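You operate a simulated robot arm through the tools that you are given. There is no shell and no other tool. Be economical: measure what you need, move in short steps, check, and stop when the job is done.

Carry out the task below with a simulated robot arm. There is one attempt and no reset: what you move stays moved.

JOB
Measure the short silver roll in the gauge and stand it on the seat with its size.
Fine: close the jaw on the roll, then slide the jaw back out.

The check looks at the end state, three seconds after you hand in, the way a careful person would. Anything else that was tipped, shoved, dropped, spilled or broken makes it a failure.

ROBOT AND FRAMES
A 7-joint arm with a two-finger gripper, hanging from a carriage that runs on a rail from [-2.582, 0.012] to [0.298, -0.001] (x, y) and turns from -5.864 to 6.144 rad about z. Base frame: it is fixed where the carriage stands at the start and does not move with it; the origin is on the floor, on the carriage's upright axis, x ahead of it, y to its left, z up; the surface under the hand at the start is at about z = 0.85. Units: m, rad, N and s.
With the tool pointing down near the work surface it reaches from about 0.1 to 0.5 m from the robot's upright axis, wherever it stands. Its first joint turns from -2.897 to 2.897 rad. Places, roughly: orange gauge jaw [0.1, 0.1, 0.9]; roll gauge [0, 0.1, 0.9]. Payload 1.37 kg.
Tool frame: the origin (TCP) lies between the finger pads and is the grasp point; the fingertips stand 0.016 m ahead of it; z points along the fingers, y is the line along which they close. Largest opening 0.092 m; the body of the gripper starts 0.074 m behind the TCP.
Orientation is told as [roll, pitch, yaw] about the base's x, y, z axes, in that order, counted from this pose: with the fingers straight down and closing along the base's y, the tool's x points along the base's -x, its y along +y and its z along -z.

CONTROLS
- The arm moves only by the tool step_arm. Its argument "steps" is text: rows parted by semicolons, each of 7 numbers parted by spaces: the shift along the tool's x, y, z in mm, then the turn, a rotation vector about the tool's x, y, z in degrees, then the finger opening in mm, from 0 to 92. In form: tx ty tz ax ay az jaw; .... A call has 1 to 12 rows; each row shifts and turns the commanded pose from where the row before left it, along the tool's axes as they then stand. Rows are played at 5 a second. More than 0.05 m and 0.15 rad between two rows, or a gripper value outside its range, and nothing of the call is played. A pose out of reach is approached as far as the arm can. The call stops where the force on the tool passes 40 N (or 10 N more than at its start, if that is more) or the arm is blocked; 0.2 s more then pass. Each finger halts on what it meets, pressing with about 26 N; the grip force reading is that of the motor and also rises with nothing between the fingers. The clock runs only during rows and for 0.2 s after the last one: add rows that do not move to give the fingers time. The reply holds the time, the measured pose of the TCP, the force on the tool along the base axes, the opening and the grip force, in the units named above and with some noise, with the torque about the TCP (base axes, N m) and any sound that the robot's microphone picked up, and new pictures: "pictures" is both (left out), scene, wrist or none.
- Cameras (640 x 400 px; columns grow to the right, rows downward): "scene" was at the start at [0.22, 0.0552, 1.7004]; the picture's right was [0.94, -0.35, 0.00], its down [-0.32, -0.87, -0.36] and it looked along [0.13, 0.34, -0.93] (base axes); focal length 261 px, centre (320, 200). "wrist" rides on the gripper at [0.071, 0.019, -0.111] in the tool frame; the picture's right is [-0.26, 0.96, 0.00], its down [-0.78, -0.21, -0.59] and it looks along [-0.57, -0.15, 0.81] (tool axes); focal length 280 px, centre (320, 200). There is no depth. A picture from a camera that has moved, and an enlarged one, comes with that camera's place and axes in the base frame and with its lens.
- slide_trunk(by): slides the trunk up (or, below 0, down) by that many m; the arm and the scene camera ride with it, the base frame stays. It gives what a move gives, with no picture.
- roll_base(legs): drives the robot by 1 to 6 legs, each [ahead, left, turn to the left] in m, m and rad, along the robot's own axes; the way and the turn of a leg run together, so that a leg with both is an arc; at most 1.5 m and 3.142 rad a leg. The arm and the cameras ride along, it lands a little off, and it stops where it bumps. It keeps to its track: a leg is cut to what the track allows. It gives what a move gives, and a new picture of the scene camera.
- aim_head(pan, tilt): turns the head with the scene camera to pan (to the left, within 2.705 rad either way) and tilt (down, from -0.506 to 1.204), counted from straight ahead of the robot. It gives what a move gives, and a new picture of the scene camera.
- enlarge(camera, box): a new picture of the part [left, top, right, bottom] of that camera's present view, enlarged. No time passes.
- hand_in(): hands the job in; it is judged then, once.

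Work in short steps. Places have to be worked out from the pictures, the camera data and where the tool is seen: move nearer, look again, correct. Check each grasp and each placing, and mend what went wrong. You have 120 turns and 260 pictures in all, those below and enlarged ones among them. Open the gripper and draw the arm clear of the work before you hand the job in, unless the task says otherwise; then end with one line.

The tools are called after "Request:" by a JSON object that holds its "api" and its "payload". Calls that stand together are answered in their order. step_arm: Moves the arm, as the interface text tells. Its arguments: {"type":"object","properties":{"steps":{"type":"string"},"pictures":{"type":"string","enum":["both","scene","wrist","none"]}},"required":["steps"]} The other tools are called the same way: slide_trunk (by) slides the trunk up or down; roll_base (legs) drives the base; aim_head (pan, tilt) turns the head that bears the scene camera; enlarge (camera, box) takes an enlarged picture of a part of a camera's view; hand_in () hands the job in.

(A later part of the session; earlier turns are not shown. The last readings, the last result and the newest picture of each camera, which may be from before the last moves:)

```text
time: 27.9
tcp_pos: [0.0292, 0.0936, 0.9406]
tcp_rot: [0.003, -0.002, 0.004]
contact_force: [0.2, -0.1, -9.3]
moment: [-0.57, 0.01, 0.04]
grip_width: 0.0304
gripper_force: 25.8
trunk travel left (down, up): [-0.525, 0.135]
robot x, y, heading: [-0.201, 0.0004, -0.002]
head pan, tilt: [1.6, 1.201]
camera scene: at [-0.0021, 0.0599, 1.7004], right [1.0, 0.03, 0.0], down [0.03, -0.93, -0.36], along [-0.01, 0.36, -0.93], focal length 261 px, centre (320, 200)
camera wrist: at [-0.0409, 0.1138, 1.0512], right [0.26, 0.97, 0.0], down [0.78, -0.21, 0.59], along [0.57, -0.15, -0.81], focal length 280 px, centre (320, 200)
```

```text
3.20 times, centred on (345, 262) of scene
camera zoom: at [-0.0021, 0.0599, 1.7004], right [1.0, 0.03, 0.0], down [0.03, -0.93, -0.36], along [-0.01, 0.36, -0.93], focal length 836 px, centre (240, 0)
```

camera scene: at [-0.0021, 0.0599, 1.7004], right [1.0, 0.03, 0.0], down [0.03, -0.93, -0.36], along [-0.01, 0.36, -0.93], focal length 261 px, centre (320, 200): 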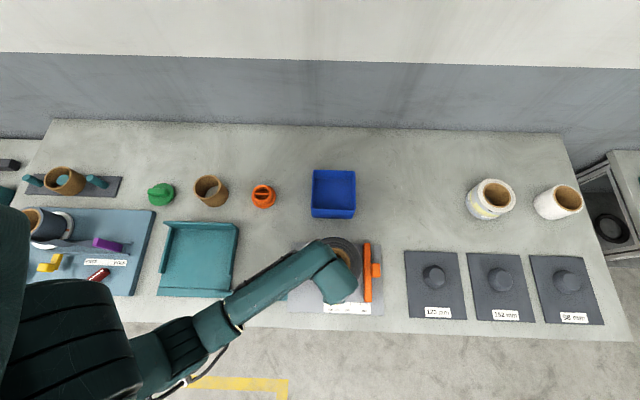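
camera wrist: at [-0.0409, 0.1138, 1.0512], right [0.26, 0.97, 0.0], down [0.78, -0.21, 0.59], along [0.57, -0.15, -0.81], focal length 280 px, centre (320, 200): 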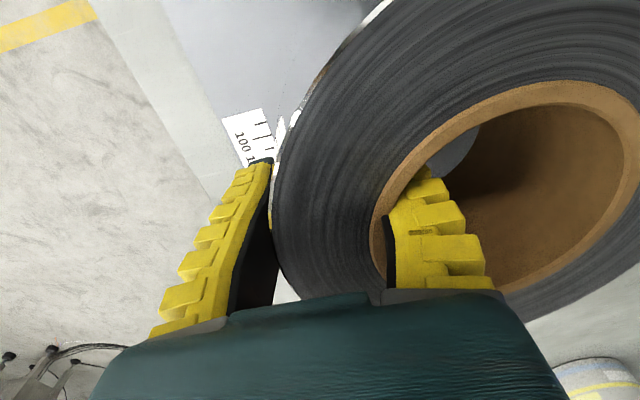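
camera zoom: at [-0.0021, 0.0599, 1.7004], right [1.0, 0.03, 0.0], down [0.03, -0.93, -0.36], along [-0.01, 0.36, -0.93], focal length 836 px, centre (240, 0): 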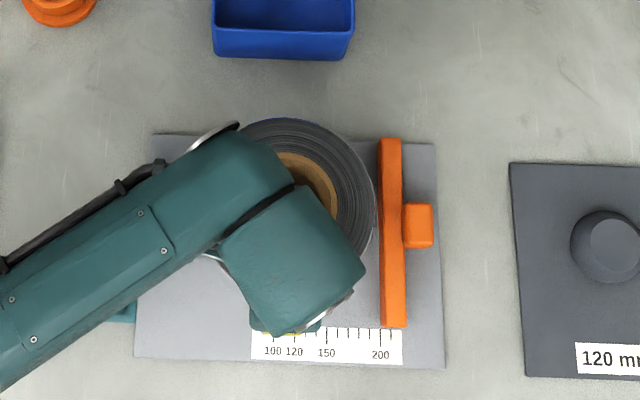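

It is a bit nearer the bar than the fixed jaw, so I'll shift it 7 mm in -x and lower it gently until I feel contact.

Request:
{"api": "step_arm", "payload": {"steps": "7 0 5 0 0 0 28;0 0 6 0 0 0 28;0 0 6 0 0 0 28;0 0 5 0 0 0 28;0 0 4 0 0 0 28;0 0 0 0 0 0 28", "pictures": "wrist"}}

```text
time: 29.3
tcp_pos: [0.022, 0.093, 0.9135]
tcp_rot: [0.003, -0.002, 0.001]
contact_force: [0.5, 0.0, -8.9]
moment: [-0.53, 0.06, -0.02]
grip_width: 0.0304
gripper_force: 25.8
trunk travel left (down, up): [-0.525, 0.135]
robot x, y, heading: [-0.203, 0.0058, 0.002]
head pan, tilt: [1.6, 1.201]
camera wrist: at [-0.0481, 0.1131, 1.0251], right [0.26, 0.97, 0.0], down [0.78, -0.21, 0.59], along [0.57, -0.15, -0.81], focal length 280 px, centre (320, 200)
```

wrist: 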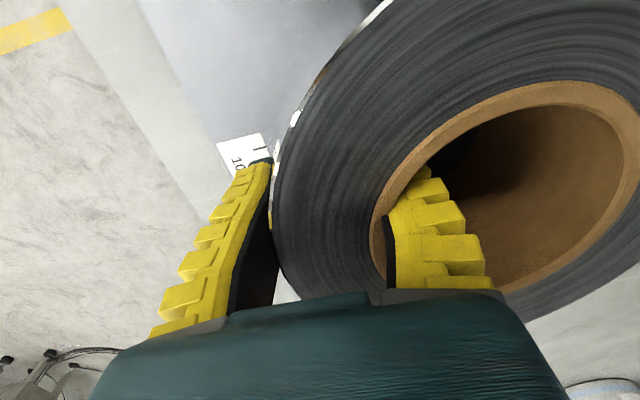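

No contact yet. I'll keep lowering in small steps.

Request:
{"api": "step_arm", "payload": {"steps": "0 0 3 0 0 0 28;0 0 3 0 0 0 28;0 0 3 0 0 0 28;0 0 0 0 0 0 28", "pictures": "none"}}

```text
time: 30.3
tcp_pos: [0.0221, 0.0926, 0.9059]
tcp_rot: [0.004, -0.003, 0.002]
contact_force: [0.2, -0.4, -9.6]
moment: [-0.5, 0.02, 0.01]
grip_width: 0.0303
gripper_force: 25.8
trunk travel left (down, up): [-0.525, 0.135]
robot x, y, heading: [-0.2025, 0.0016, 0.002]
head pan, tilt: [1.6, 1.201]
```

Request:
{"api": "step_arm", "payload": {"steps": "0 0 2 0 0 0 28;0 0 2 0 0 0 28;0 0 2 0 0 0 28;0 0 0 0 0 0 28", "pictures": "none"}}

```text
time: 31.3
tcp_pos: [0.0225, 0.0918, 0.8996]
tcp_rot: [0.003, -0.001, 0.004]
contact_force: [1.4, -1.8, -2.5]
moment: [0.25, 0.03, -0.06]
grip_width: 0.03
gripper_force: 26.4
trunk travel left (down, up): [-0.525, 0.135]
robot x, y, heading: [-0.2027, -0.002, 0.003]
head pan, tilt: [1.6, 1.201]
```

There is contact at the far edge (the moment has reversed). I'll lower a few more mm so that the roll levels.

Request:
{"api": "step_arm", "payload": {"steps": "0 0 2 0 0 0 28;0 0 1 0 0 0 28;0 0 0 0 0 0 28", "pictures": "scene"}}

Request:
{"api": "enlarge", "payload": {"camera": "scene", "box": [270, 200, 420, 325]}}

```text
time: 32.1
tcp_pos: [0.0221, 0.094, 0.8964]
tcp_rot: [0.004, -0.002, 0.002]
contact_force: [0.7, -0.6, -1.7]
moment: [0.26, 0.17, 0.04]
grip_width: 0.0307
gripper_force: 26.5
trunk travel left (down, up): [-0.525, 0.135]
robot x, y, heading: [-0.2017, 0.0034, 0.003]
head pan, tilt: [1.6, 1.201]
camera scene: at [-0.002, 0.0599, 1.7004], right [1.0, 0.03, 0.0], down [0.03, -0.93, -0.36], along [-0.01, 0.36, -0.93], focal length 261 px, centre (320, 200)
```

scene: 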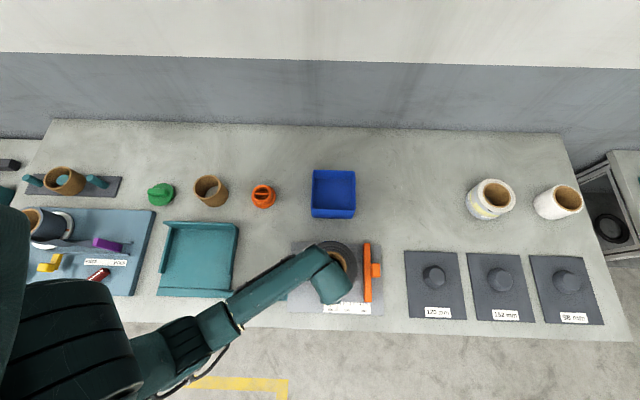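

```text
3.20 times, centred on (345, 262) of scene
camera zoom: at [-0.002, 0.0599, 1.7004], right [1.0, 0.03, 0.0], down [0.03, -0.93, -0.36], along [-0.01, 0.36, -0.93], focal length 836 px, centre (240, 0)
```

zoom: 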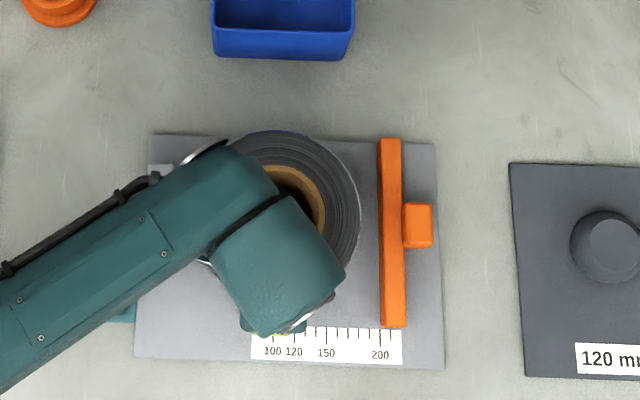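

It is nearly level. I'll lower a little more until the tool force turns upward, then open.

Request:
{"api": "step_arm", "payload": {"steps": "0 0 1 0 0 0 28;0 0 1 0 0 0 28;0 0 1 0 0 0 28;0 0 0 0 0 0 28", "pictures": "none"}}

```text
time: 33.1
tcp_pos: [0.0251, 0.0927, 0.895]
tcp_rot: [0.004, -0.002, 0.003]
contact_force: [1.1, -2.6, -1.4]
moment: [0.4, 0.25, 0.01]
grip_width: 0.0312
gripper_force: 26.1
trunk travel left (down, up): [-0.525, 0.135]
robot x, y, heading: [-0.2028, 0.0025, 0.003]
head pan, tilt: [1.6, 1.201]
```

I'll open the fingers in small increments to let it settle.

Request:
{"api": "step_arm", "payload": {"steps": "0 0 0 0 0 0 32;0 0 0 0 0 0 35;0 0 0 0 0 0 40;0 0 0 0 0 0 50;0 0 0 0 0 0 62;0 0 0 0 0 0 62", "pictures": "wrist"}}

```text
time: 34.5
tcp_pos: [0.0234, 0.0933, 0.8935]
tcp_rot: [0.004, -0.002, 0.003]
contact_force: [0.8, 0.0, 0.2]
moment: [0.0, 0.01, 0.01]
grip_width: 0.0644
gripper_force: 1.4
trunk travel left (down, up): [-0.525, 0.135]
robot x, y, heading: [-0.1976, 0.0009, 0.001]
head pan, tilt: [1.6, 1.201]
camera wrist: at [-0.0472, 0.1133, 1.0051], right [0.26, 0.97, 0.0], down [0.78, -0.21, 0.59], along [0.57, -0.15, -0.81], focal length 280 px, centre (320, 200)
```

wrist: 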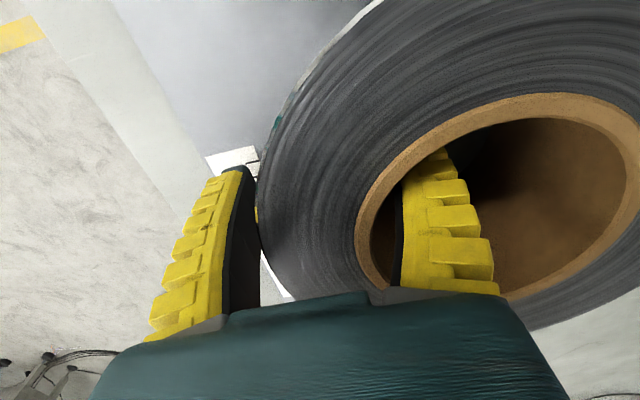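

It is released cleanly. I'll lift straight up and look.

Request:
{"api": "step_arm", "payload": {"steps": "0 0 -15 0 0 0 62;0 0 -20 0 0 0 62;0 0 -30 0 0 0 62;0 0 -40 0 0 0 62;0 -30 0 0 0 0 62;0 -40 0 0 0 0 62;0 0 0 0 0 0 62"}}

Request:
{"api": "enlarge", "payload": {"camera": "scene", "box": [270, 200, 420, 325]}}

```text
time: 36.1
tcp_pos: [0.0213, 0.0228, 1.0003]
tcp_rot: [0.004, -0.002, 0.003]
contact_force: [0.2, -0.7, -0.1]
moment: [0.02, -0.02, -0.01]
grip_width: 0.0643
gripper_force: 1.9
trunk travel left (down, up): [-0.525, 0.135]
robot x, y, heading: [-0.2032, 0.0004, 0.0]
head pan, tilt: [1.6, 1.201]
camera scene: at [-0.002, 0.06, 1.7004], right [1.0, 0.03, 0.0], down [0.03, -0.93, -0.36], along [-0.01, 0.36, -0.93], focal length 261 px, centre (320, 200)
camera wrist: at [-0.0488, 0.0429, 1.1117], right [0.26, 0.97, 0.0], down [0.78, -0.21, 0.59], along [0.57, -0.15, -0.81], focal length 280 px, centre (320, 200)
```

scene: 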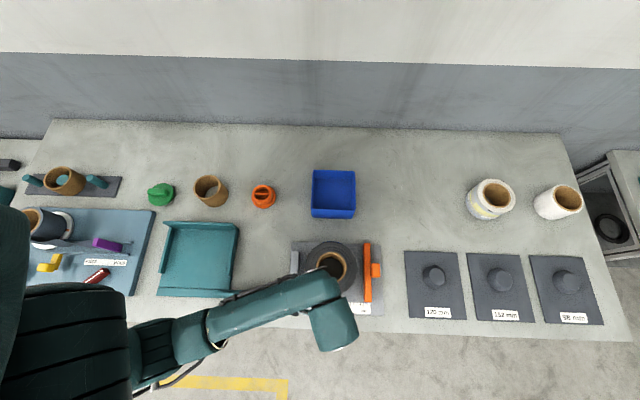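
wrist: 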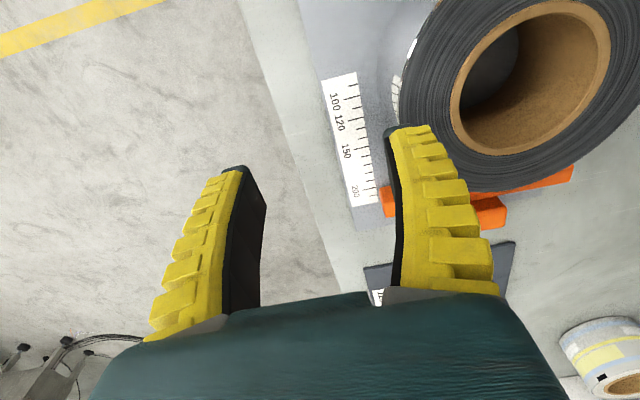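

```text
3.20 times, centred on (345, 262) of scene
camera zoom: at [-0.002, 0.06, 1.7004], right [1.0, 0.03, 0.0], down [0.03, -0.93, -0.36], along [-0.01, 0.36, -0.93], focal length 836 px, centre (240, 0)
```

zoom: 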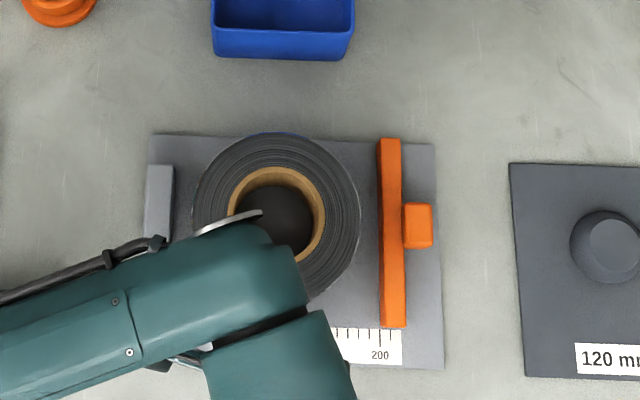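

The roll lies flat in the gauge with its centre at about (0.03, 0.153). Next I'll move above the orange handle near (0.165, 0.153).

Request:
{"api": "step_arm", "payload": {"steps": "-36 30 0 0 0 0 75;-36 33 0 0 0 0 75;-36 33 0 0 0 0 75;-36 34 0 0 0 0 75;0 0 0 0 0 0 75"}}

Request:
{"api": "enlarge", "payload": {"camera": "scene", "box": [270, 200, 420, 325]}}

```text
time: 37.3
tcp_pos: [0.1679, 0.153, 1.0012]
tcp_rot: [0.003, -0.002, 0.002]
contact_force: [0.2, 0.5, 0.0]
moment: [0.01, -0.01, -0.01]
grip_width: 0.0768
gripper_force: 1.3
trunk travel left (down, up): [-0.525, 0.135]
robot x, y, heading: [-0.2002, 0.0016, -0.001]
head pan, tilt: [1.6, 1.201]
camera scene: at [-0.0019, 0.0601, 1.7005], right [1.0, 0.03, 0.0], down [0.03, -0.93, -0.36], along [-0.01, 0.36, -0.93], focal length 261 px, centre (320, 200)
camera wrist: at [0.0972, 0.1729, 1.113], right [0.26, 0.97, 0.0], down [0.78, -0.21, 0.59], along [0.57, -0.15, -0.81], focal length 280 px, centre (320, 200)
```

scene: 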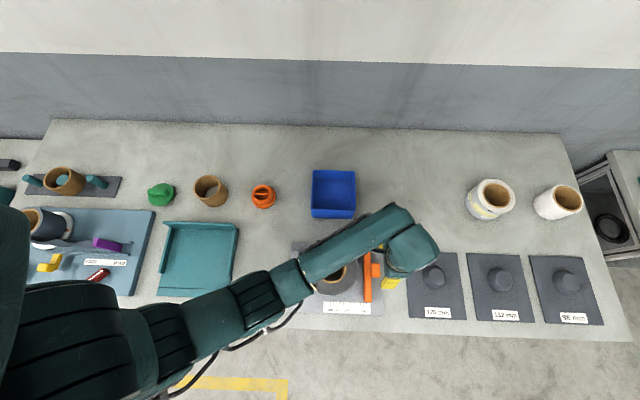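
wrist: 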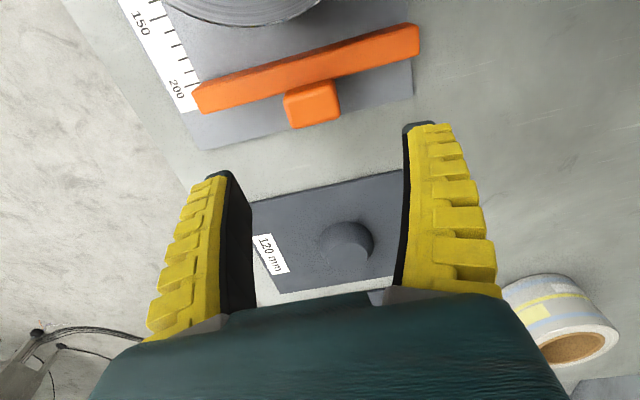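

```text
3.20 times, centred on (345, 262) of scene
camera zoom: at [-0.0019, 0.0601, 1.7005], right [1.0, 0.03, 0.0], down [0.03, -0.93, -0.36], along [-0.01, 0.36, -0.93], focal length 836 px, centre (240, 0)
```

zoom: 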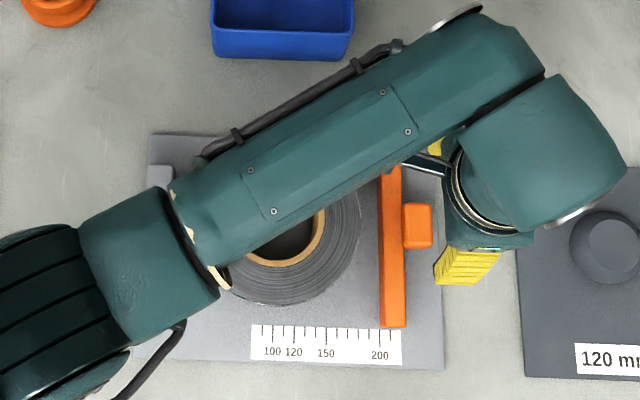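

The handle is at about (0.166, 0.151), with its top near z 0.88. I'll nudge +x by 4 mm for clearance from the bar and descend with the jaw open.

Request:
{"api": "step_arm", "payload": {"steps": "-5 -1 20 0 0 0 75;0 0 30 0 0 0 75;0 0 30 0 0 0 75;0 0 15 0 0 0 75;0 0 0 0 0 0 75"}}

Request:
{"api": "enlarge", "payload": {"camera": "scene", "box": [320, 220, 420, 310]}}

```text
time: 38.5
tcp_pos: [0.1727, 0.153, 0.9065]
tcp_rot: [0.002, -0.003, 0.003]
contact_force: [1.0, -0.1, -0.4]
moment: [0.0, 0.06, -0.02]
grip_width: 0.0763
gripper_force: 1.0
trunk travel left (down, up): [-0.525, 0.135]
robot x, y, heading: [-0.1974, 0.0027, 0.005]
head pan, tilt: [1.6, 1.201]
camera scene: at [-0.002, 0.06, 1.7004], right [1.0, 0.03, 0.0], down [0.03, -0.93, -0.36], along [-0.01, 0.36, -0.93], focal length 261 px, centre (320, 200)
camera wrist: at [0.1011, 0.1722, 1.0162], right [0.26, 0.97, 0.0], down [0.78, -0.21, 0.59], along [0.57, -0.15, -0.81], focal length 280 px, centre (320, 200)
```

scene: 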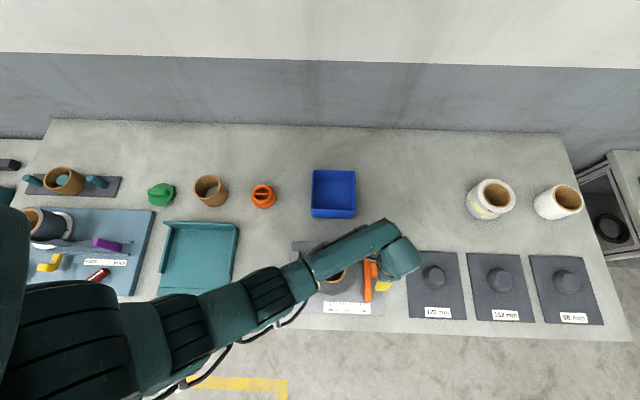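
wrist: 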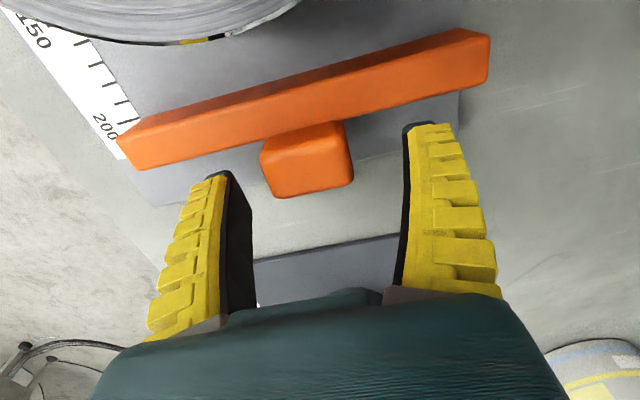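

```text
4.44 times, centred on (370, 265) of scene
camera zoom: at [-0.002, 0.06, 1.7004], right [1.0, 0.03, 0.0], down [0.03, -0.93, -0.36], along [-0.01, 0.36, -0.93], focal length 1160 px, centre (98, -89)
```

zoom: 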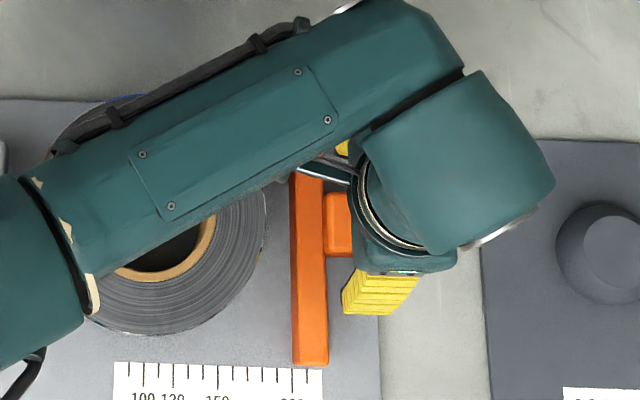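

The handle centre is at about (0.165, 0.148), between the fingers. I'll shift 4 mm in -y and descend about 20 mm.

Request:
{"api": "step_arm", "payload": {"steps": "0 -4 5 0 0 0 75;0 0 6 0 0 0 75;0 0 5 0 0 0 75;0 0 4 0 0 0 75;0 0 0 0 0 0 75", "pictures": "wrist"}}

```text
time: 39.7
tcp_pos: [0.1712, 0.1487, 0.8847]
tcp_rot: [0.004, 0.0, 0.004]
contact_force: [0.3, -0.4, -0.8]
moment: [-0.01, 0.01, 0.0]
grip_width: 0.0769
gripper_force: 0.9
trunk travel left (down, up): [-0.525, 0.135]
robot x, y, heading: [-0.2017, 0.0003, 0.001]
head pan, tilt: [1.6, 1.201]
camera wrist: at [0.1014, 0.1691, 0.996], right [0.26, 0.97, 0.0], down [0.78, -0.21, 0.59], along [0.57, -0.15, -0.81], focal length 280 px, centre (320, 200)
```

wrist: 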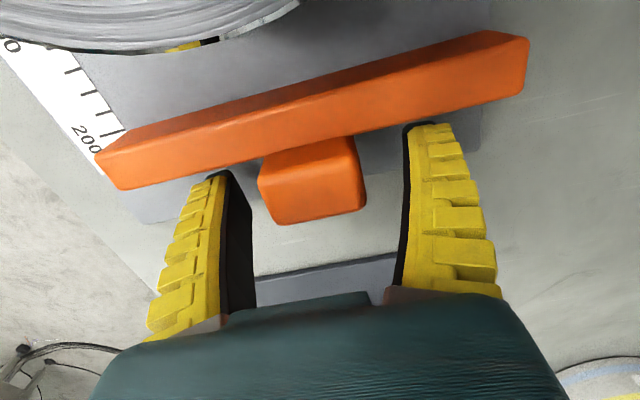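

The handle is between the fingers. I'll close on it gently.

Request:
{"api": "step_arm", "payload": {"steps": "0 0 2 0 0 0 65;0 0 0 0 0 0 55;0 0 0 0 0 0 46;0 0 0 0 0 0 40;0 0 0 0 0 0 34;0 0 0 0 0 0 34;0 0 0 0 0 0 34", "pictures": "wrist"}}

```text
time: 41.3
tcp_pos: [0.1722, 0.1507, 0.8848]
tcp_rot: [0.005, -0.003, 0.003]
contact_force: [-4.4, -0.1, 12.0]
moment: [0.01, 0.08, -0.02]
grip_width: 0.0344
gripper_force: 27.6
trunk travel left (down, up): [-0.525, 0.135]
robot x, y, heading: [-0.2035, 0.0027, 0.001]
head pan, tilt: [1.6, 1.201]
camera wrist: at [0.102, 0.1694, 0.9946], right [0.26, 0.97, 0.0], down [0.78, -0.21, 0.59], along [0.57, -0.15, -0.81], focal length 280 px, centre (320, 200)
```

wrist: 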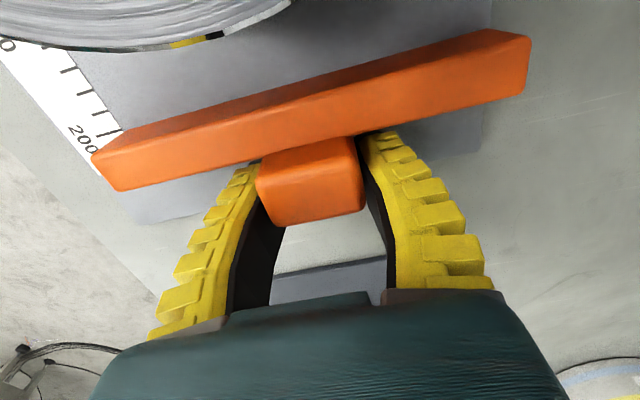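

The handle is gripped. I'll slide the jaw in -x in small steps.

Request:
{"api": "step_arm", "payload": {"steps": "4 0 0 0 0 0 36;5 0 0 0 0 0 36;5 0 0 0 0 0 36;5 0 0 0 0 0 36;0 0 0 0 0 0 36"}}

Request:
{"api": "enlarge", "payload": {"camera": "scene", "box": [270, 200, 420, 325]}}

```text
time: 42.5
tcp_pos: [0.1539, 0.1474, 0.8826]
tcp_rot: [0.004, -0.004, 0.004]
contact_force: [-0.7, -0.4, 6.1]
moment: [-0.01, 0.07, -0.04]
grip_width: 0.0384
gripper_force: 13.8
trunk travel left (down, up): [-0.525, 0.135]
robot x, y, heading: [-0.2022, 0.0007, 0.003]
head pan, tilt: [1.6, 1.201]
camera scene: at [-0.0019, 0.06, 1.7005], right [1.0, 0.03, 0.0], down [0.03, -0.93, -0.36], along [-0.01, 0.36, -0.93], focal length 261 px, centre (320, 200)
camera wrist: at [0.0824, 0.1694, 0.994], right [0.26, 0.97, 0.0], down [0.78, -0.21, 0.59], along [0.57, -0.15, -0.81], focal length 280 px, centre (320, 200)
```

scene: 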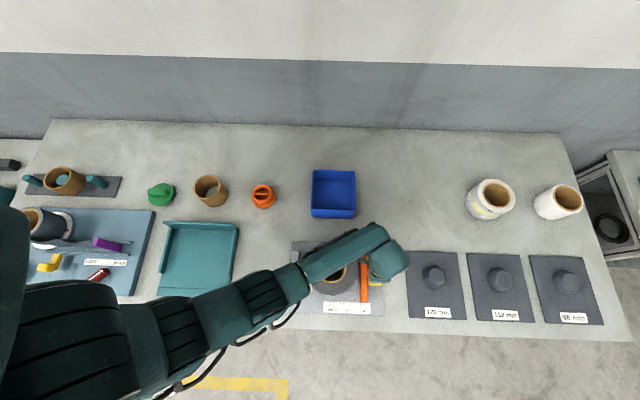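
wrist: 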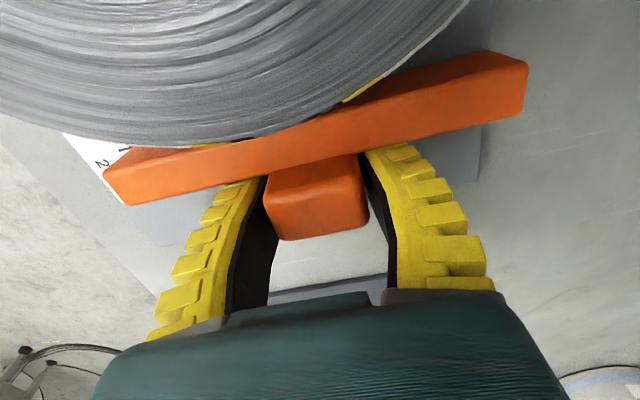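

```text
3.20 times, centred on (345, 262) of scene
camera zoom: at [-0.0019, 0.06, 1.7005], right [1.0, 0.03, 0.0], down [0.03, -0.93, -0.36], along [-0.01, 0.36, -0.93], focal length 836 px, centre (240, 0)
```

zoom: 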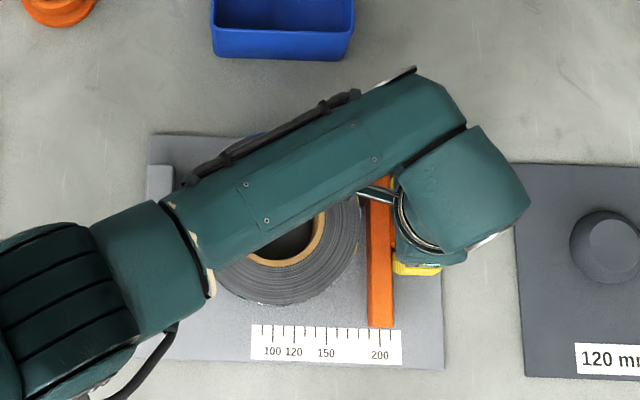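

The jaw slides well (it now reads about 188). I'll continue.

Request:
{"api": "step_arm", "payload": {"steps": "5 0 0 0 0 0 36;5 0 0 0 0 0 36;5 0 0 0 0 0 36;5 0 0 0 0 0 36;0 0 0 0 0 0 36"}}

Request:
{"api": "enlarge", "payload": {"camera": "scene", "box": [270, 200, 420, 325]}}

```text
time: 43.7
tcp_pos: [0.1334, 0.1486, 0.8834]
tcp_rot: [0.002, -0.004, 0.003]
contact_force: [4.1, 1.2, 1.7]
moment: [0.08, 0.02, -0.12]
grip_width: 0.0395
gripper_force: 3.2
trunk travel left (down, up): [-0.525, 0.135]
robot x, y, heading: [-0.2017, -0.0008, 0.001]
head pan, tilt: [1.6, 1.201]
camera scene: at [-0.0016, 0.0601, 1.7006], right [1.0, 0.03, 0.0], down [0.03, -0.93, -0.36], along [-0.01, 0.36, -0.93], focal length 261 px, centre (320, 200)
camera wrist: at [0.0627, 0.1692, 0.9932], right [0.26, 0.97, 0.01], down [0.78, -0.21, 0.59], along [0.57, -0.15, -0.81], focal length 280 px, centre (320, 200)
```

scene: 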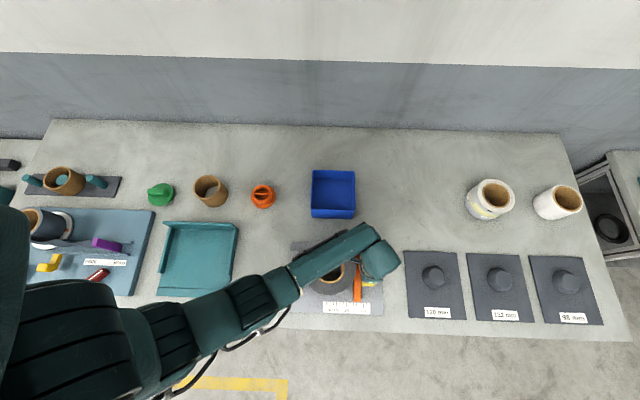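
wrist: 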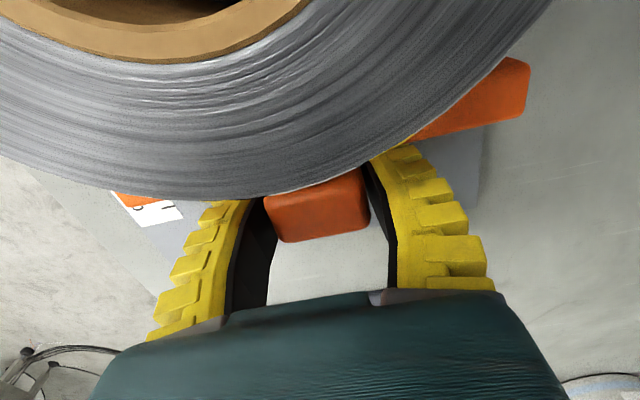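

```text
3.20 times, centred on (345, 262) of scene
camera zoom: at [-0.0016, 0.0601, 1.7006], right [1.0, 0.03, 0.0], down [0.03, -0.93, -0.36], along [-0.01, 0.36, -0.93], focal length 836 px, centre (240, 0)
```

zoom: 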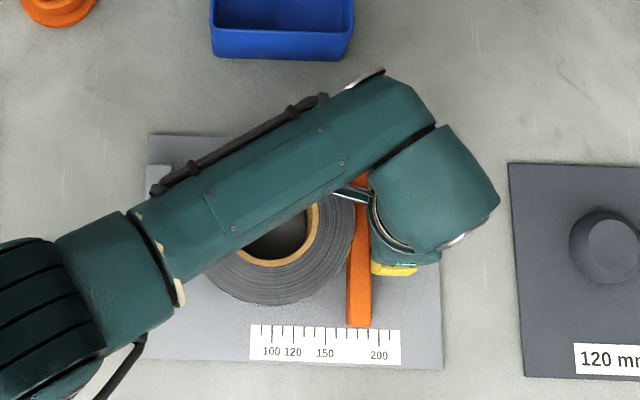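

The jaw has reached the roll (4 N). I'll push on until the roll meets the fixed jaw.

Request:
{"api": "step_arm", "payload": {"steps": "4 0 0 0 0 0 36;4 0 0 0 0 0 36;4 0 0 0 0 0 36;3 0 0 0 0 0 36;0 0 0 0 0 0 36", "pictures": "none"}}

Request:
{"api": "enlarge", "payload": {"camera": "scene", "box": [270, 200, 420, 325]}}

```text
time: 44.9
tcp_pos: [0.1184, 0.1494, 0.8827]
tcp_rot: [0.003, -0.003, 0.004]
contact_force: [1.8, 1.6, 0.3]
moment: [0.05, 0.17, -0.02]
grip_width: 0.0376
gripper_force: 2.6
trunk travel left (down, up): [-0.525, 0.135]
robot x, y, heading: [-0.2005, 0.0017, -0.0]
head pan, tilt: [1.6, 1.201]
```

```text
3.20 times, centred on (345, 262) of scene
camera zoom: at [-0.0019, 0.06, 1.7007], right [1.0, 0.03, 0.0], down [0.03, -0.93, -0.36], along [-0.01, 0.36, -0.93], focal length 836 px, centre (240, 0)
```

zoom: 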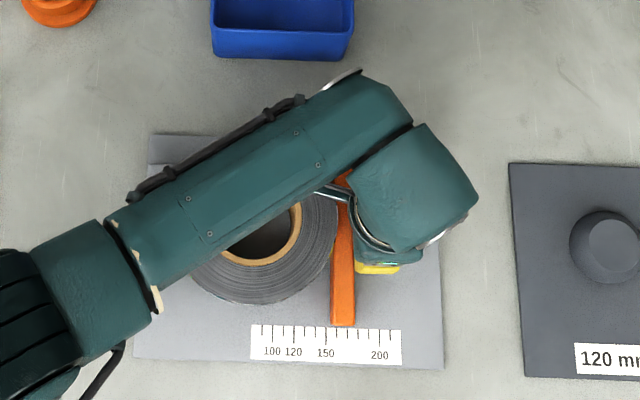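

It reads about 155-157. I'll push a few mm more until the force rises.

Request:
{"api": "step_arm", "payload": {"steps": "2 0 0 0 0 0 36;2 0 0 0 0 0 36;0 0 0 0 0 0 36", "pictures": "none"}}

Request:
{"api": "enlarge", "payload": {"camera": "scene", "box": [310, 240, 390, 320]}}

```text
time: 45.7
tcp_pos: [0.1163, 0.149, 0.8827]
tcp_rot: [0.005, -0.004, 0.004]
contact_force: [10.2, 0.9, -2.2]
moment: [-0.07, 0.0, -0.31]
grip_width: 0.0393
gripper_force: 3.2
trunk travel left (down, up): [-0.525, 0.135]
robot x, y, heading: [-0.1982, 0.0038, 0.002]
head pan, tilt: [1.6, 1.201]
```

```text
5.00 times, centred on (350, 280) of scene
camera zoom: at [-0.0011, 0.06, 1.7007], right [1.0, 0.03, 0.0], down [0.03, -0.93, -0.36], along [-0.01, 0.36, -0.93], focal length 1306 px, centre (170, -200)
```

zoom: 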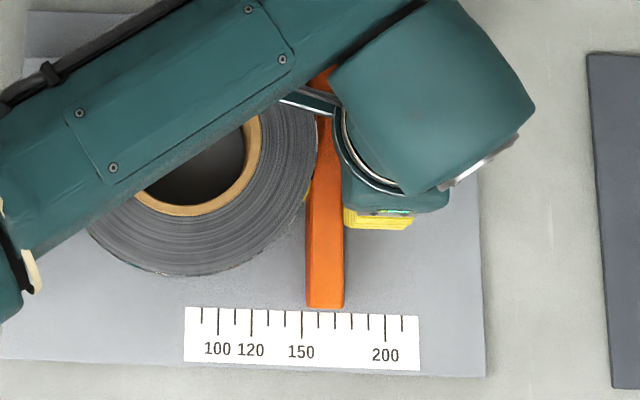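

Firm contact, and the jaw's edge reads about 152 mm, so the seat is 152. I'll grip the handle more firmly and slide the jaw back out.

Request:
{"api": "step_arm", "payload": {"steps": "-1 0 0 0 0 0 33;0 0 0 0 0 0 33;-5 0 0 0 0 0 33;-5 0 0 0 0 0 33;-5 0 0 0 0 0 33;-5 0 0 0 0 0 33;0 0 0 0 0 0 33"}}

Request:
{"api": "enlarge", "payload": {"camera": "scene", "box": [270, 200, 420, 325]}}

```text
time: 47.3
tcp_pos: [0.1357, 0.1482, 0.8822]
tcp_rot: [0.003, -0.004, 0.003]
contact_force: [-0.2, -0.9, 18.9]
moment: [-0.05, 0.08, -0.1]
grip_width: 0.0349
gripper_force: 27.9
trunk travel left (down, up): [-0.525, 0.135]
robot x, y, heading: [-0.2011, -0.004, -0.001]
head pan, tilt: [1.6, 1.201]
camera scene: at [-0.0016, 0.0601, 1.7006], right [1.0, 0.03, 0.0], down [0.03, -0.93, -0.36], along [-0.01, 0.36, -0.93], focal length 261 px, centre (320, 200)
camera wrist: at [0.0652, 0.1695, 0.9943], right [0.26, 0.97, 0.01], down [0.78, -0.21, 0.59], along [0.57, -0.15, -0.81], focal length 280 px, centre (320, 200)
```

scene: 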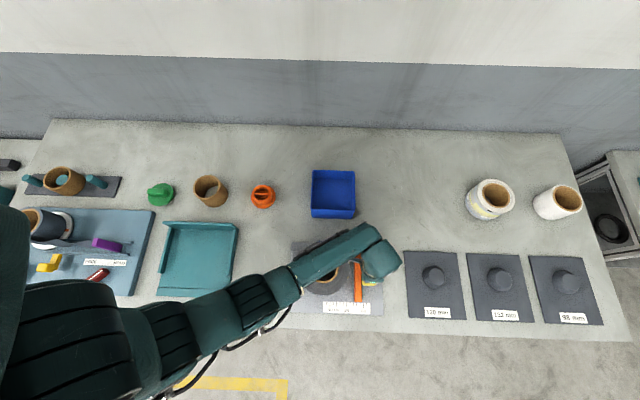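
wrist: 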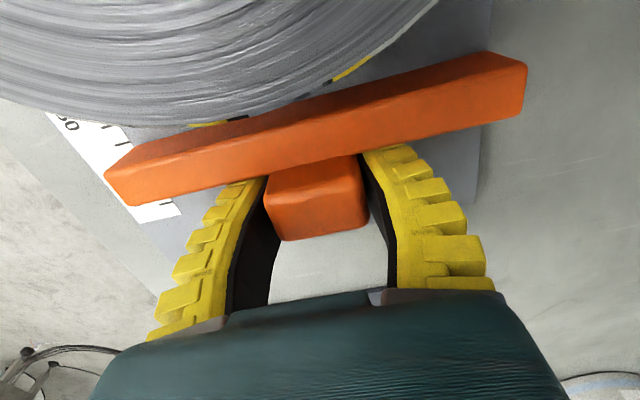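

```text
3.20 times, centred on (345, 262) of scene
camera zoom: at [-0.0016, 0.0601, 1.7006], right [1.0, 0.03, 0.0], down [0.03, -0.93, -0.36], along [-0.01, 0.36, -0.93], focal length 836 px, centre (240, 0)
```

zoom: 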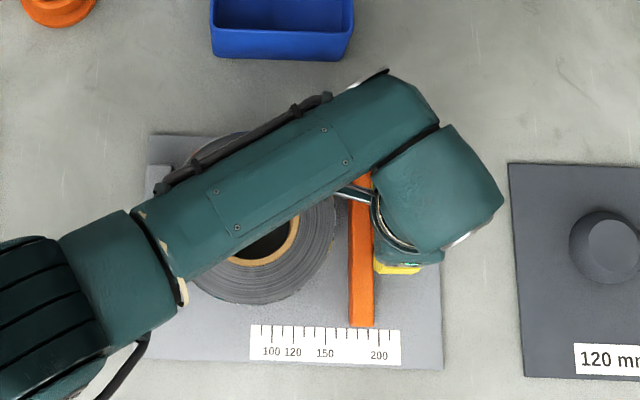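

The jaw follows and the roll stays behind. I'll slide it the rest of the way out, to about 200.

Request:
{"api": "step_arm", "payload": {"steps": "-5 0 0 0 0 0 34;-5 0 0 0 0 0 34;-5 0 0 0 0 0 34;-5 0 0 0 0 0 34;-5 0 0 0 0 0 34;0 0 0 0 0 0 34"}}

Request:
{"api": "enlarge", "payload": {"camera": "scene", "box": [270, 200, 420, 325]}}

```text
time: 48.7
tcp_pos: [0.1596, 0.1495, 0.8818]
tcp_rot: [0.006, -0.001, 0.002]
contact_force: [0.6, 2.8, 3.2]
moment: [0.03, 0.05, -0.04]
grip_width: 0.0385
gripper_force: 9.4
trunk travel left (down, up): [-0.525, 0.135]
robot x, y, heading: [-0.204, 0.0009, 0.003]
head pan, tilt: [1.6, 1.201]
camera scene: at [-0.0018, 0.0602, 1.7005], right [1.0, 0.03, 0.0], down [0.03, -0.93, -0.36], along [-0.01, 0.36, -0.93], focal length 261 px, centre (320, 200)
camera wrist: at [0.0897, 0.1692, 0.9937], right [0.26, 0.97, 0.0], down [0.78, -0.21, 0.59], along [0.57, -0.15, -0.81], focal length 280 px, centre (320, 200)
```

scene: 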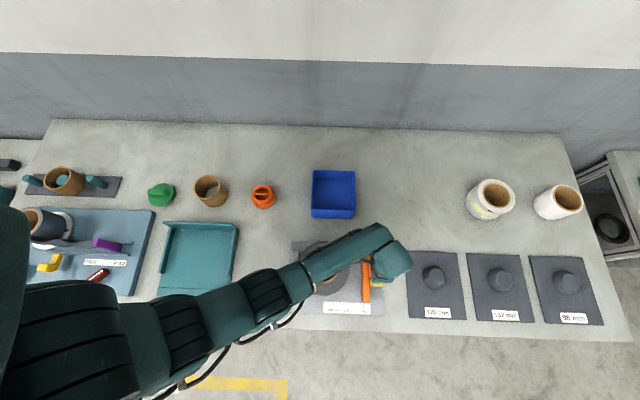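
wrist: 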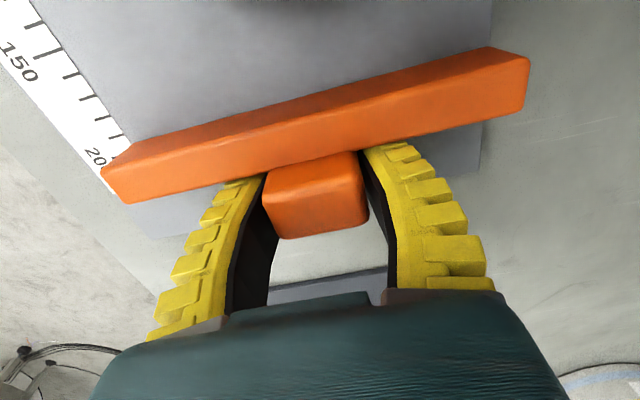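

```text
3.20 times, centred on (345, 262) of scene
camera zoom: at [-0.0018, 0.0602, 1.7005], right [1.0, 0.03, 0.0], down [0.03, -0.93, -0.36], along [-0.01, 0.36, -0.93], focal length 836 px, centre (240, 0)
```

zoom: 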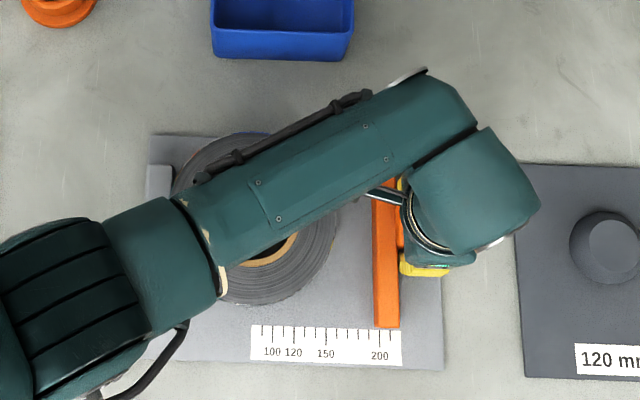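

It reads about 194. I'll pull 6 mm more, then open and lift.

Request:
{"api": "step_arm", "payload": {"steps": "-3 0 0 0 0 0 34;-3 0 0 0 0 0 34;0 0 0 0 0 0 34;0 0 0 0 0 0 45;0 0 0 0 0 0 60;0 0 0 0 0 0 75;0 0 0 0 0 0 75;0 0 -20 0 0 0 75;0 0 -40 0 0 0 75;0 0 -50 0 0 0 75;0 0 0 0 0 0 75"}}

Request:
{"api": "enlarge", "payload": {"camera": "scene", "box": [270, 200, 420, 325]}}

```text
time: 51.1
tcp_pos: [0.1633, 0.1487, 0.992]
tcp_rot: [0.003, -0.002, 0.004]
contact_force: [0.1, 0.1, 0.7]
moment: [0.04, 0.02, 0.0]
grip_width: 0.0767
gripper_force: 1.2
trunk travel left (down, up): [-0.525, 0.135]
robot x, y, heading: [-0.1999, -0.0018, 0.001]
head pan, tilt: [1.6, 1.201]
camera scene: at [-0.0019, 0.06, 1.7005], right [1.0, 0.03, 0.0], down [0.03, -0.93, -0.36], along [-0.01, 0.36, -0.93], focal length 261 px, centre (320, 200)
camera wrist: at [0.0934, 0.1679, 1.103], right [0.26, 0.97, 0.0], down [0.78, -0.21, 0.59], along [0.57, -0.15, -0.81], focal length 280 px, centre (320, 200)
```

scene: 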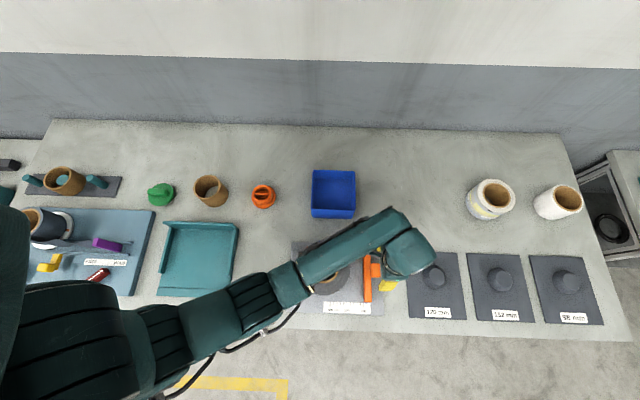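
wrist: 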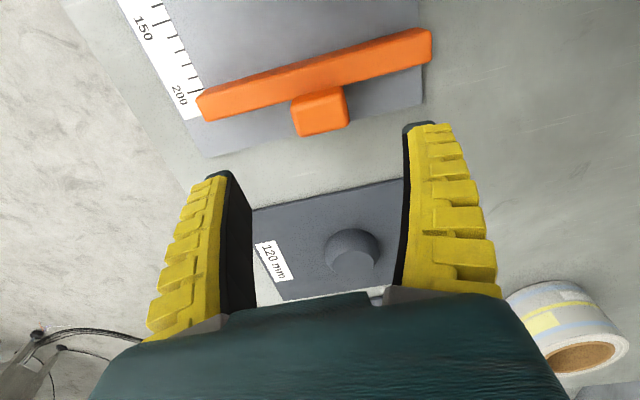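

```text
3.20 times, centred on (345, 262) of scene
camera zoom: at [-0.0019, 0.06, 1.7005], right [1.0, 0.03, 0.0], down [0.03, -0.93, -0.36], along [-0.01, 0.36, -0.93], focal length 836 px, centre (240, 0)
```

zoom: 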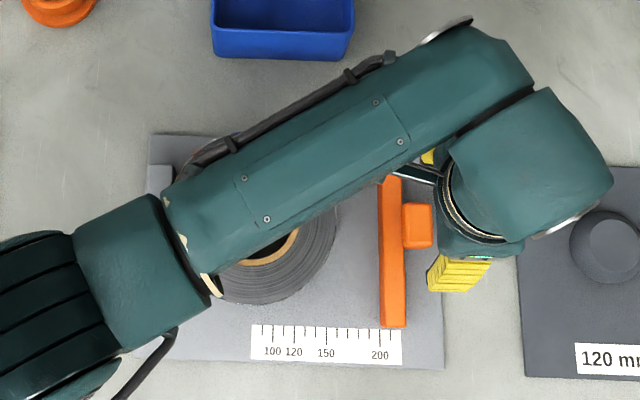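

The jaw is back at 200. Now I'll move to the front of the roll and look at where it rests.

Request:
{"api": "step_arm", "payload": {"steps": "0 -40 0 0 0 0 66;38 -40 0 0 0 0 66;38 -40 0 0 0 0 66;38 -15 0 0 0 0 66;38 0 0 0 0 0 66;0 0 0 0 0 0 66"}}

Request:
{"api": "enlarge", "payload": {"camera": "scene", "box": [270, 200, 420, 325]}}

```text
refused: row 2 steps farther than a row can; nothing moved
```

```text
3.20 times, centred on (345, 262) of scene
camera zoom: at [-0.0019, 0.06, 1.7005], right [1.0, 0.03, 0.0], down [0.03, -0.93, -0.36], along [-0.01, 0.36, -0.93], focal length 836 px, centre (240, 0)
```

zoom: 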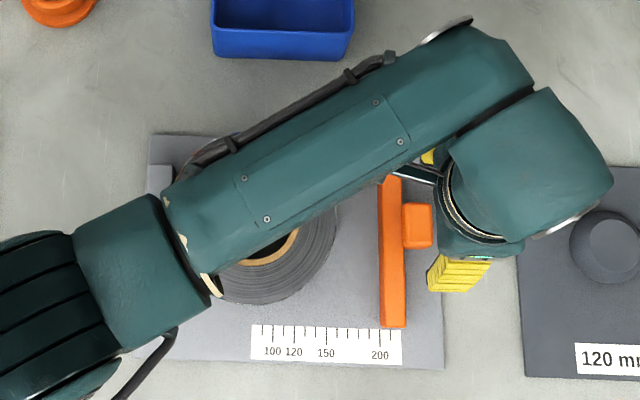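

The rows were too long; I'll use shorter ones.

Request:
{"api": "step_arm", "payload": {"steps": "0 -40 0 0 0 0 66;30 -30 0 0 0 0 66;30 -30 0 0 0 0 66;30 -25 0 0 0 0 66;31 0 0 0 0 0 66;31 0 0 0 0 0 66;0 0 0 0 0 0 66"}}

Request:
{"api": "enlarge", "payload": {"camera": "scene", "box": [270, 200, 420, 325]}}

```text
time: 52.7
tcp_pos: [0.014, 0.0232, 0.99]
tcp_rot: [0.003, -0.001, 0.003]
contact_force: [-0.8, -0.6, 0.8]
moment: [0.01, 0.01, -0.01]
grip_width: 0.0683
gripper_force: 1.5
trunk travel left (down, up): [-0.525, 0.135]
robot x, y, heading: [-0.2013, 0.0019, 0.004]
head pan, tilt: [1.6, 1.201]
camera scene: at [-0.002, 0.06, 1.7004], right [1.0, 0.03, 0.0], down [0.03, -0.93, -0.36], along [-0.01, 0.36, -0.93], focal length 261 px, centre (320, 200)
camera wrist: at [-0.057, 0.0435, 1.1015], right [0.26, 0.97, 0.0], down [0.78, -0.21, 0.59], along [0.57, -0.15, -0.81], focal length 280 px, centre (320, 200)
```

scene: 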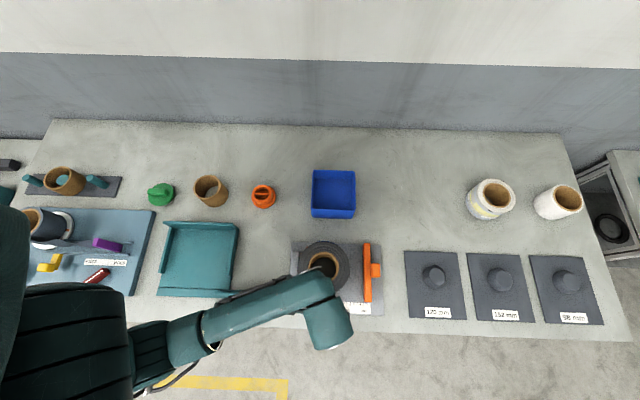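
wrist: 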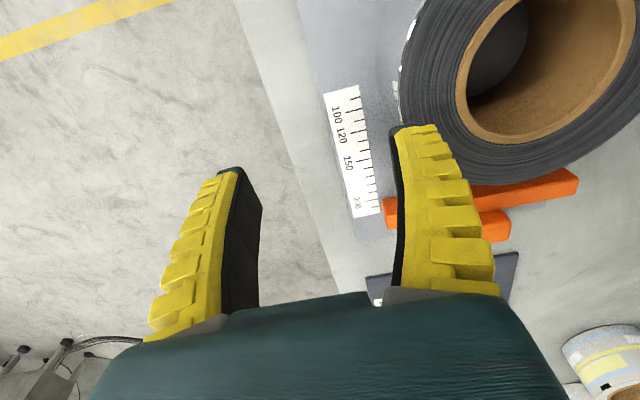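

```text
3.20 times, centred on (345, 262) of scene
camera zoom: at [-0.002, 0.06, 1.7004], right [1.0, 0.03, 0.0], down [0.03, -0.93, -0.36], along [-0.01, 0.36, -0.93], focal length 836 px, centre (240, 0)
```

zoom: 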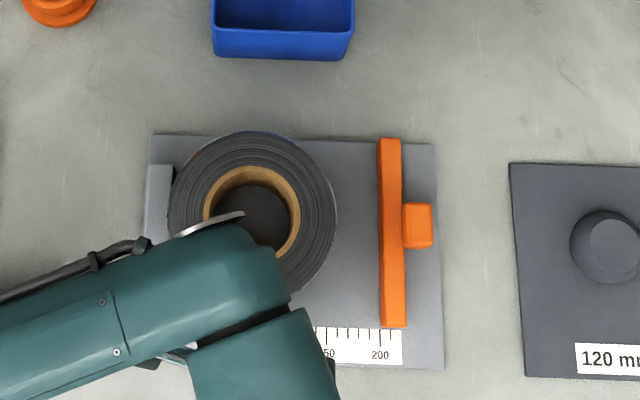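

The roll's centre is at about (0.008, 0.153) against the fixed jaw. I'll move over its front wall and descend to a grip slightly higher than before.

Request:
{"api": "step_arm", "payload": {"steps": "3 35 0 0 0 0 66;2 35 0 0 0 0 66;0 0 30 0 0 0 66;0 0 30 0 0 0 66;0 0 20 0 0 0 66;0 0 13 0 0 0 66;0 0 0 0 0 0 66", "pictures": "wrist"}}

```text
time: 54.3
tcp_pos: [0.0099, 0.0928, 0.899]
tcp_rot: [0.004, -0.002, 0.005]
contact_force: [0.4, -0.5, 0.3]
moment: [0.01, -0.04, 0.0]
grip_width: 0.0682
gripper_force: 1.7
trunk travel left (down, up): [-0.525, 0.135]
robot x, y, heading: [-0.2041, -0.0024, 0.001]
head pan, tilt: [1.6, 1.201]
camera wrist: at [-0.0602, 0.1135, 1.0105], right [0.26, 0.97, 0.0], down [0.78, -0.21, 0.59], along [0.57, -0.15, -0.81], focal length 280 px, centre (320, 200)
```

wrist: 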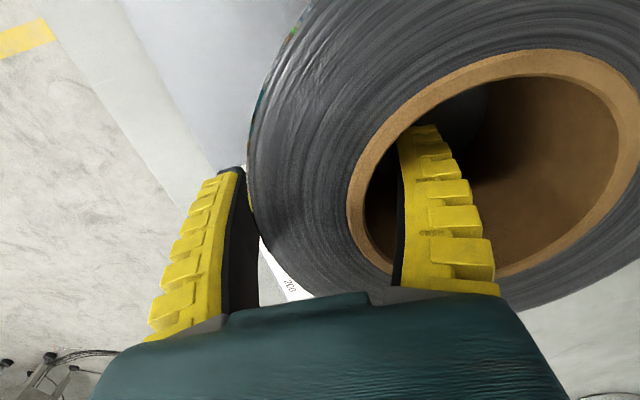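

The fingers are well placed. I'll go 3 mm lower and close.

Request:
{"api": "step_arm", "payload": {"steps": "0 0 3 0 0 0 66;0 0 0 0 0 0 55;0 0 0 0 0 0 45;0 0 0 0 0 0 36;0 0 0 0 0 0 30;0 0 0 0 0 0 28;0 0 0 0 0 0 28", "pictures": "wrist"}}

```text
time: 55.9
tcp_pos: [0.0097, 0.0934, 0.8967]
tcp_rot: [0.003, -0.002, 0.003]
contact_force: [-4.5, -4.5, 15.0]
moment: [0.01, 0.22, 0.19]
grip_width: 0.0326
gripper_force: 25.7
trunk travel left (down, up): [-0.525, 0.135]
robot x, y, heading: [-0.201, 0.0023, 0.0]
head pan, tilt: [1.6, 1.201]
camera wrist: at [-0.0607, 0.1132, 1.008], right [0.26, 0.97, 0.0], down [0.78, -0.21, 0.59], along [0.57, -0.15, -0.81], focal length 280 px, centre (320, 200)
```

wrist: 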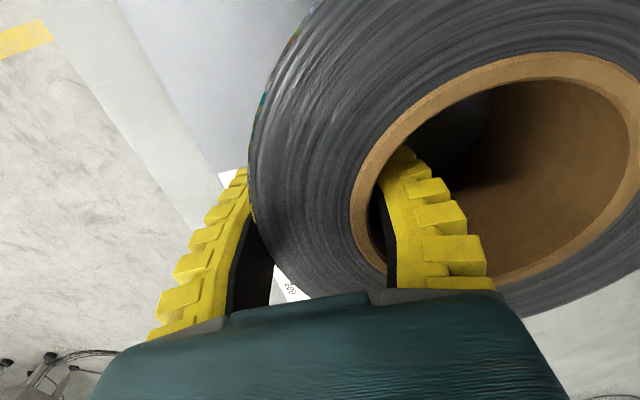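

The ejecting force (15 N) is higher than in the good grip earlier. I'll reopen, go 5 mm lower and close again.

Request:
{"api": "step_arm", "payload": {"steps": "0 0 0 0 0 0 40;0 0 0 0 0 0 50;0 0 3 0 0 0 50;0 0 2 0 0 0 50;0 0 0 0 0 0 50;0 0 0 0 0 0 40;0 0 0 0 0 0 33;0 0 0 0 0 0 29;0 0 0 0 0 0 28;0 0 0 0 0 0 28", "pictures": "wrist"}}

```text
time: 58.1
tcp_pos: [0.0087, 0.0934, 0.892]
tcp_rot: [0.002, -0.001, 0.002]
contact_force: [-3.9, -2.8, 17.2]
moment: [-0.04, 0.05, 0.18]
grip_width: 0.0325
gripper_force: 26.3
trunk travel left (down, up): [-0.525, 0.135]
robot x, y, heading: [-0.2003, 0.0003, 0.002]
head pan, tilt: [1.6, 1.201]
camera wrist: at [-0.0611, 0.1133, 1.0027], right [0.26, 0.97, 0.0], down [0.78, -0.21, 0.59], along [0.57, -0.15, -0.81], focal length 280 px, centre (320, 200)
```

wrist: 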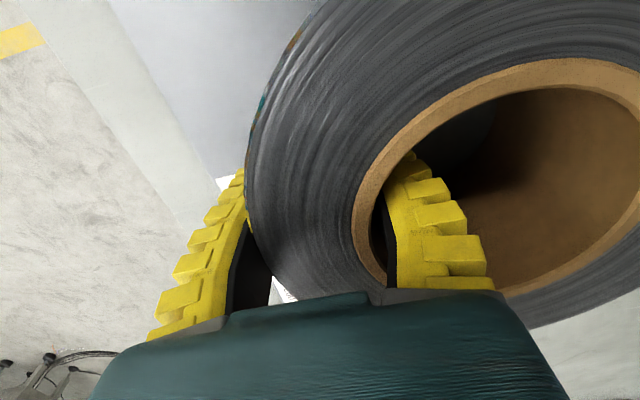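

I'll do a slow test lift of 10 mm and read the force.

Request:
{"api": "step_arm", "payload": {"steps": "0 0 -3 0 0 0 28;0 0 -3 0 0 0 28;0 0 -4 0 0 0 28;0 0 0 0 0 0 28", "pictures": "wrist"}}

```text
time: 59.1
tcp_pos: [0.0082, 0.0924, 0.8997]
tcp_rot: [0.002, -0.001, 0.005]
contact_force: [-0.9, 0.4, -9.0]
moment: [-0.38, -0.03, 0.05]
grip_width: 0.0298
gripper_force: 26.0
trunk travel left (down, up): [-0.525, 0.135]
robot x, y, heading: [-0.2022, -0.0013, -0.002]
head pan, tilt: [1.6, 1.201]
camera wrist: at [-0.0622, 0.1125, 1.0117], right [0.26, 0.97, 0.0], down [0.78, -0.21, 0.59], along [0.57, -0.15, -0.81], focal length 280 px, centre (320, 200)
```

wrist: 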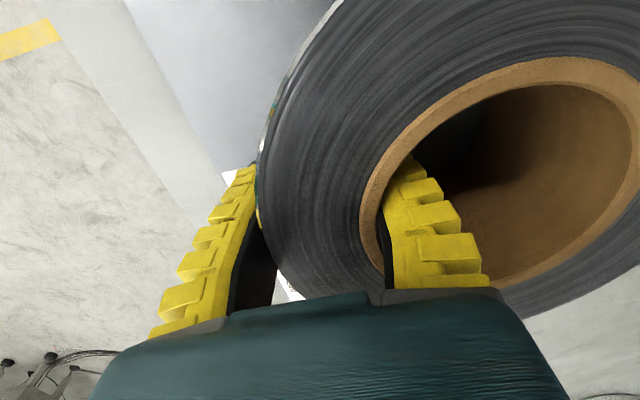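

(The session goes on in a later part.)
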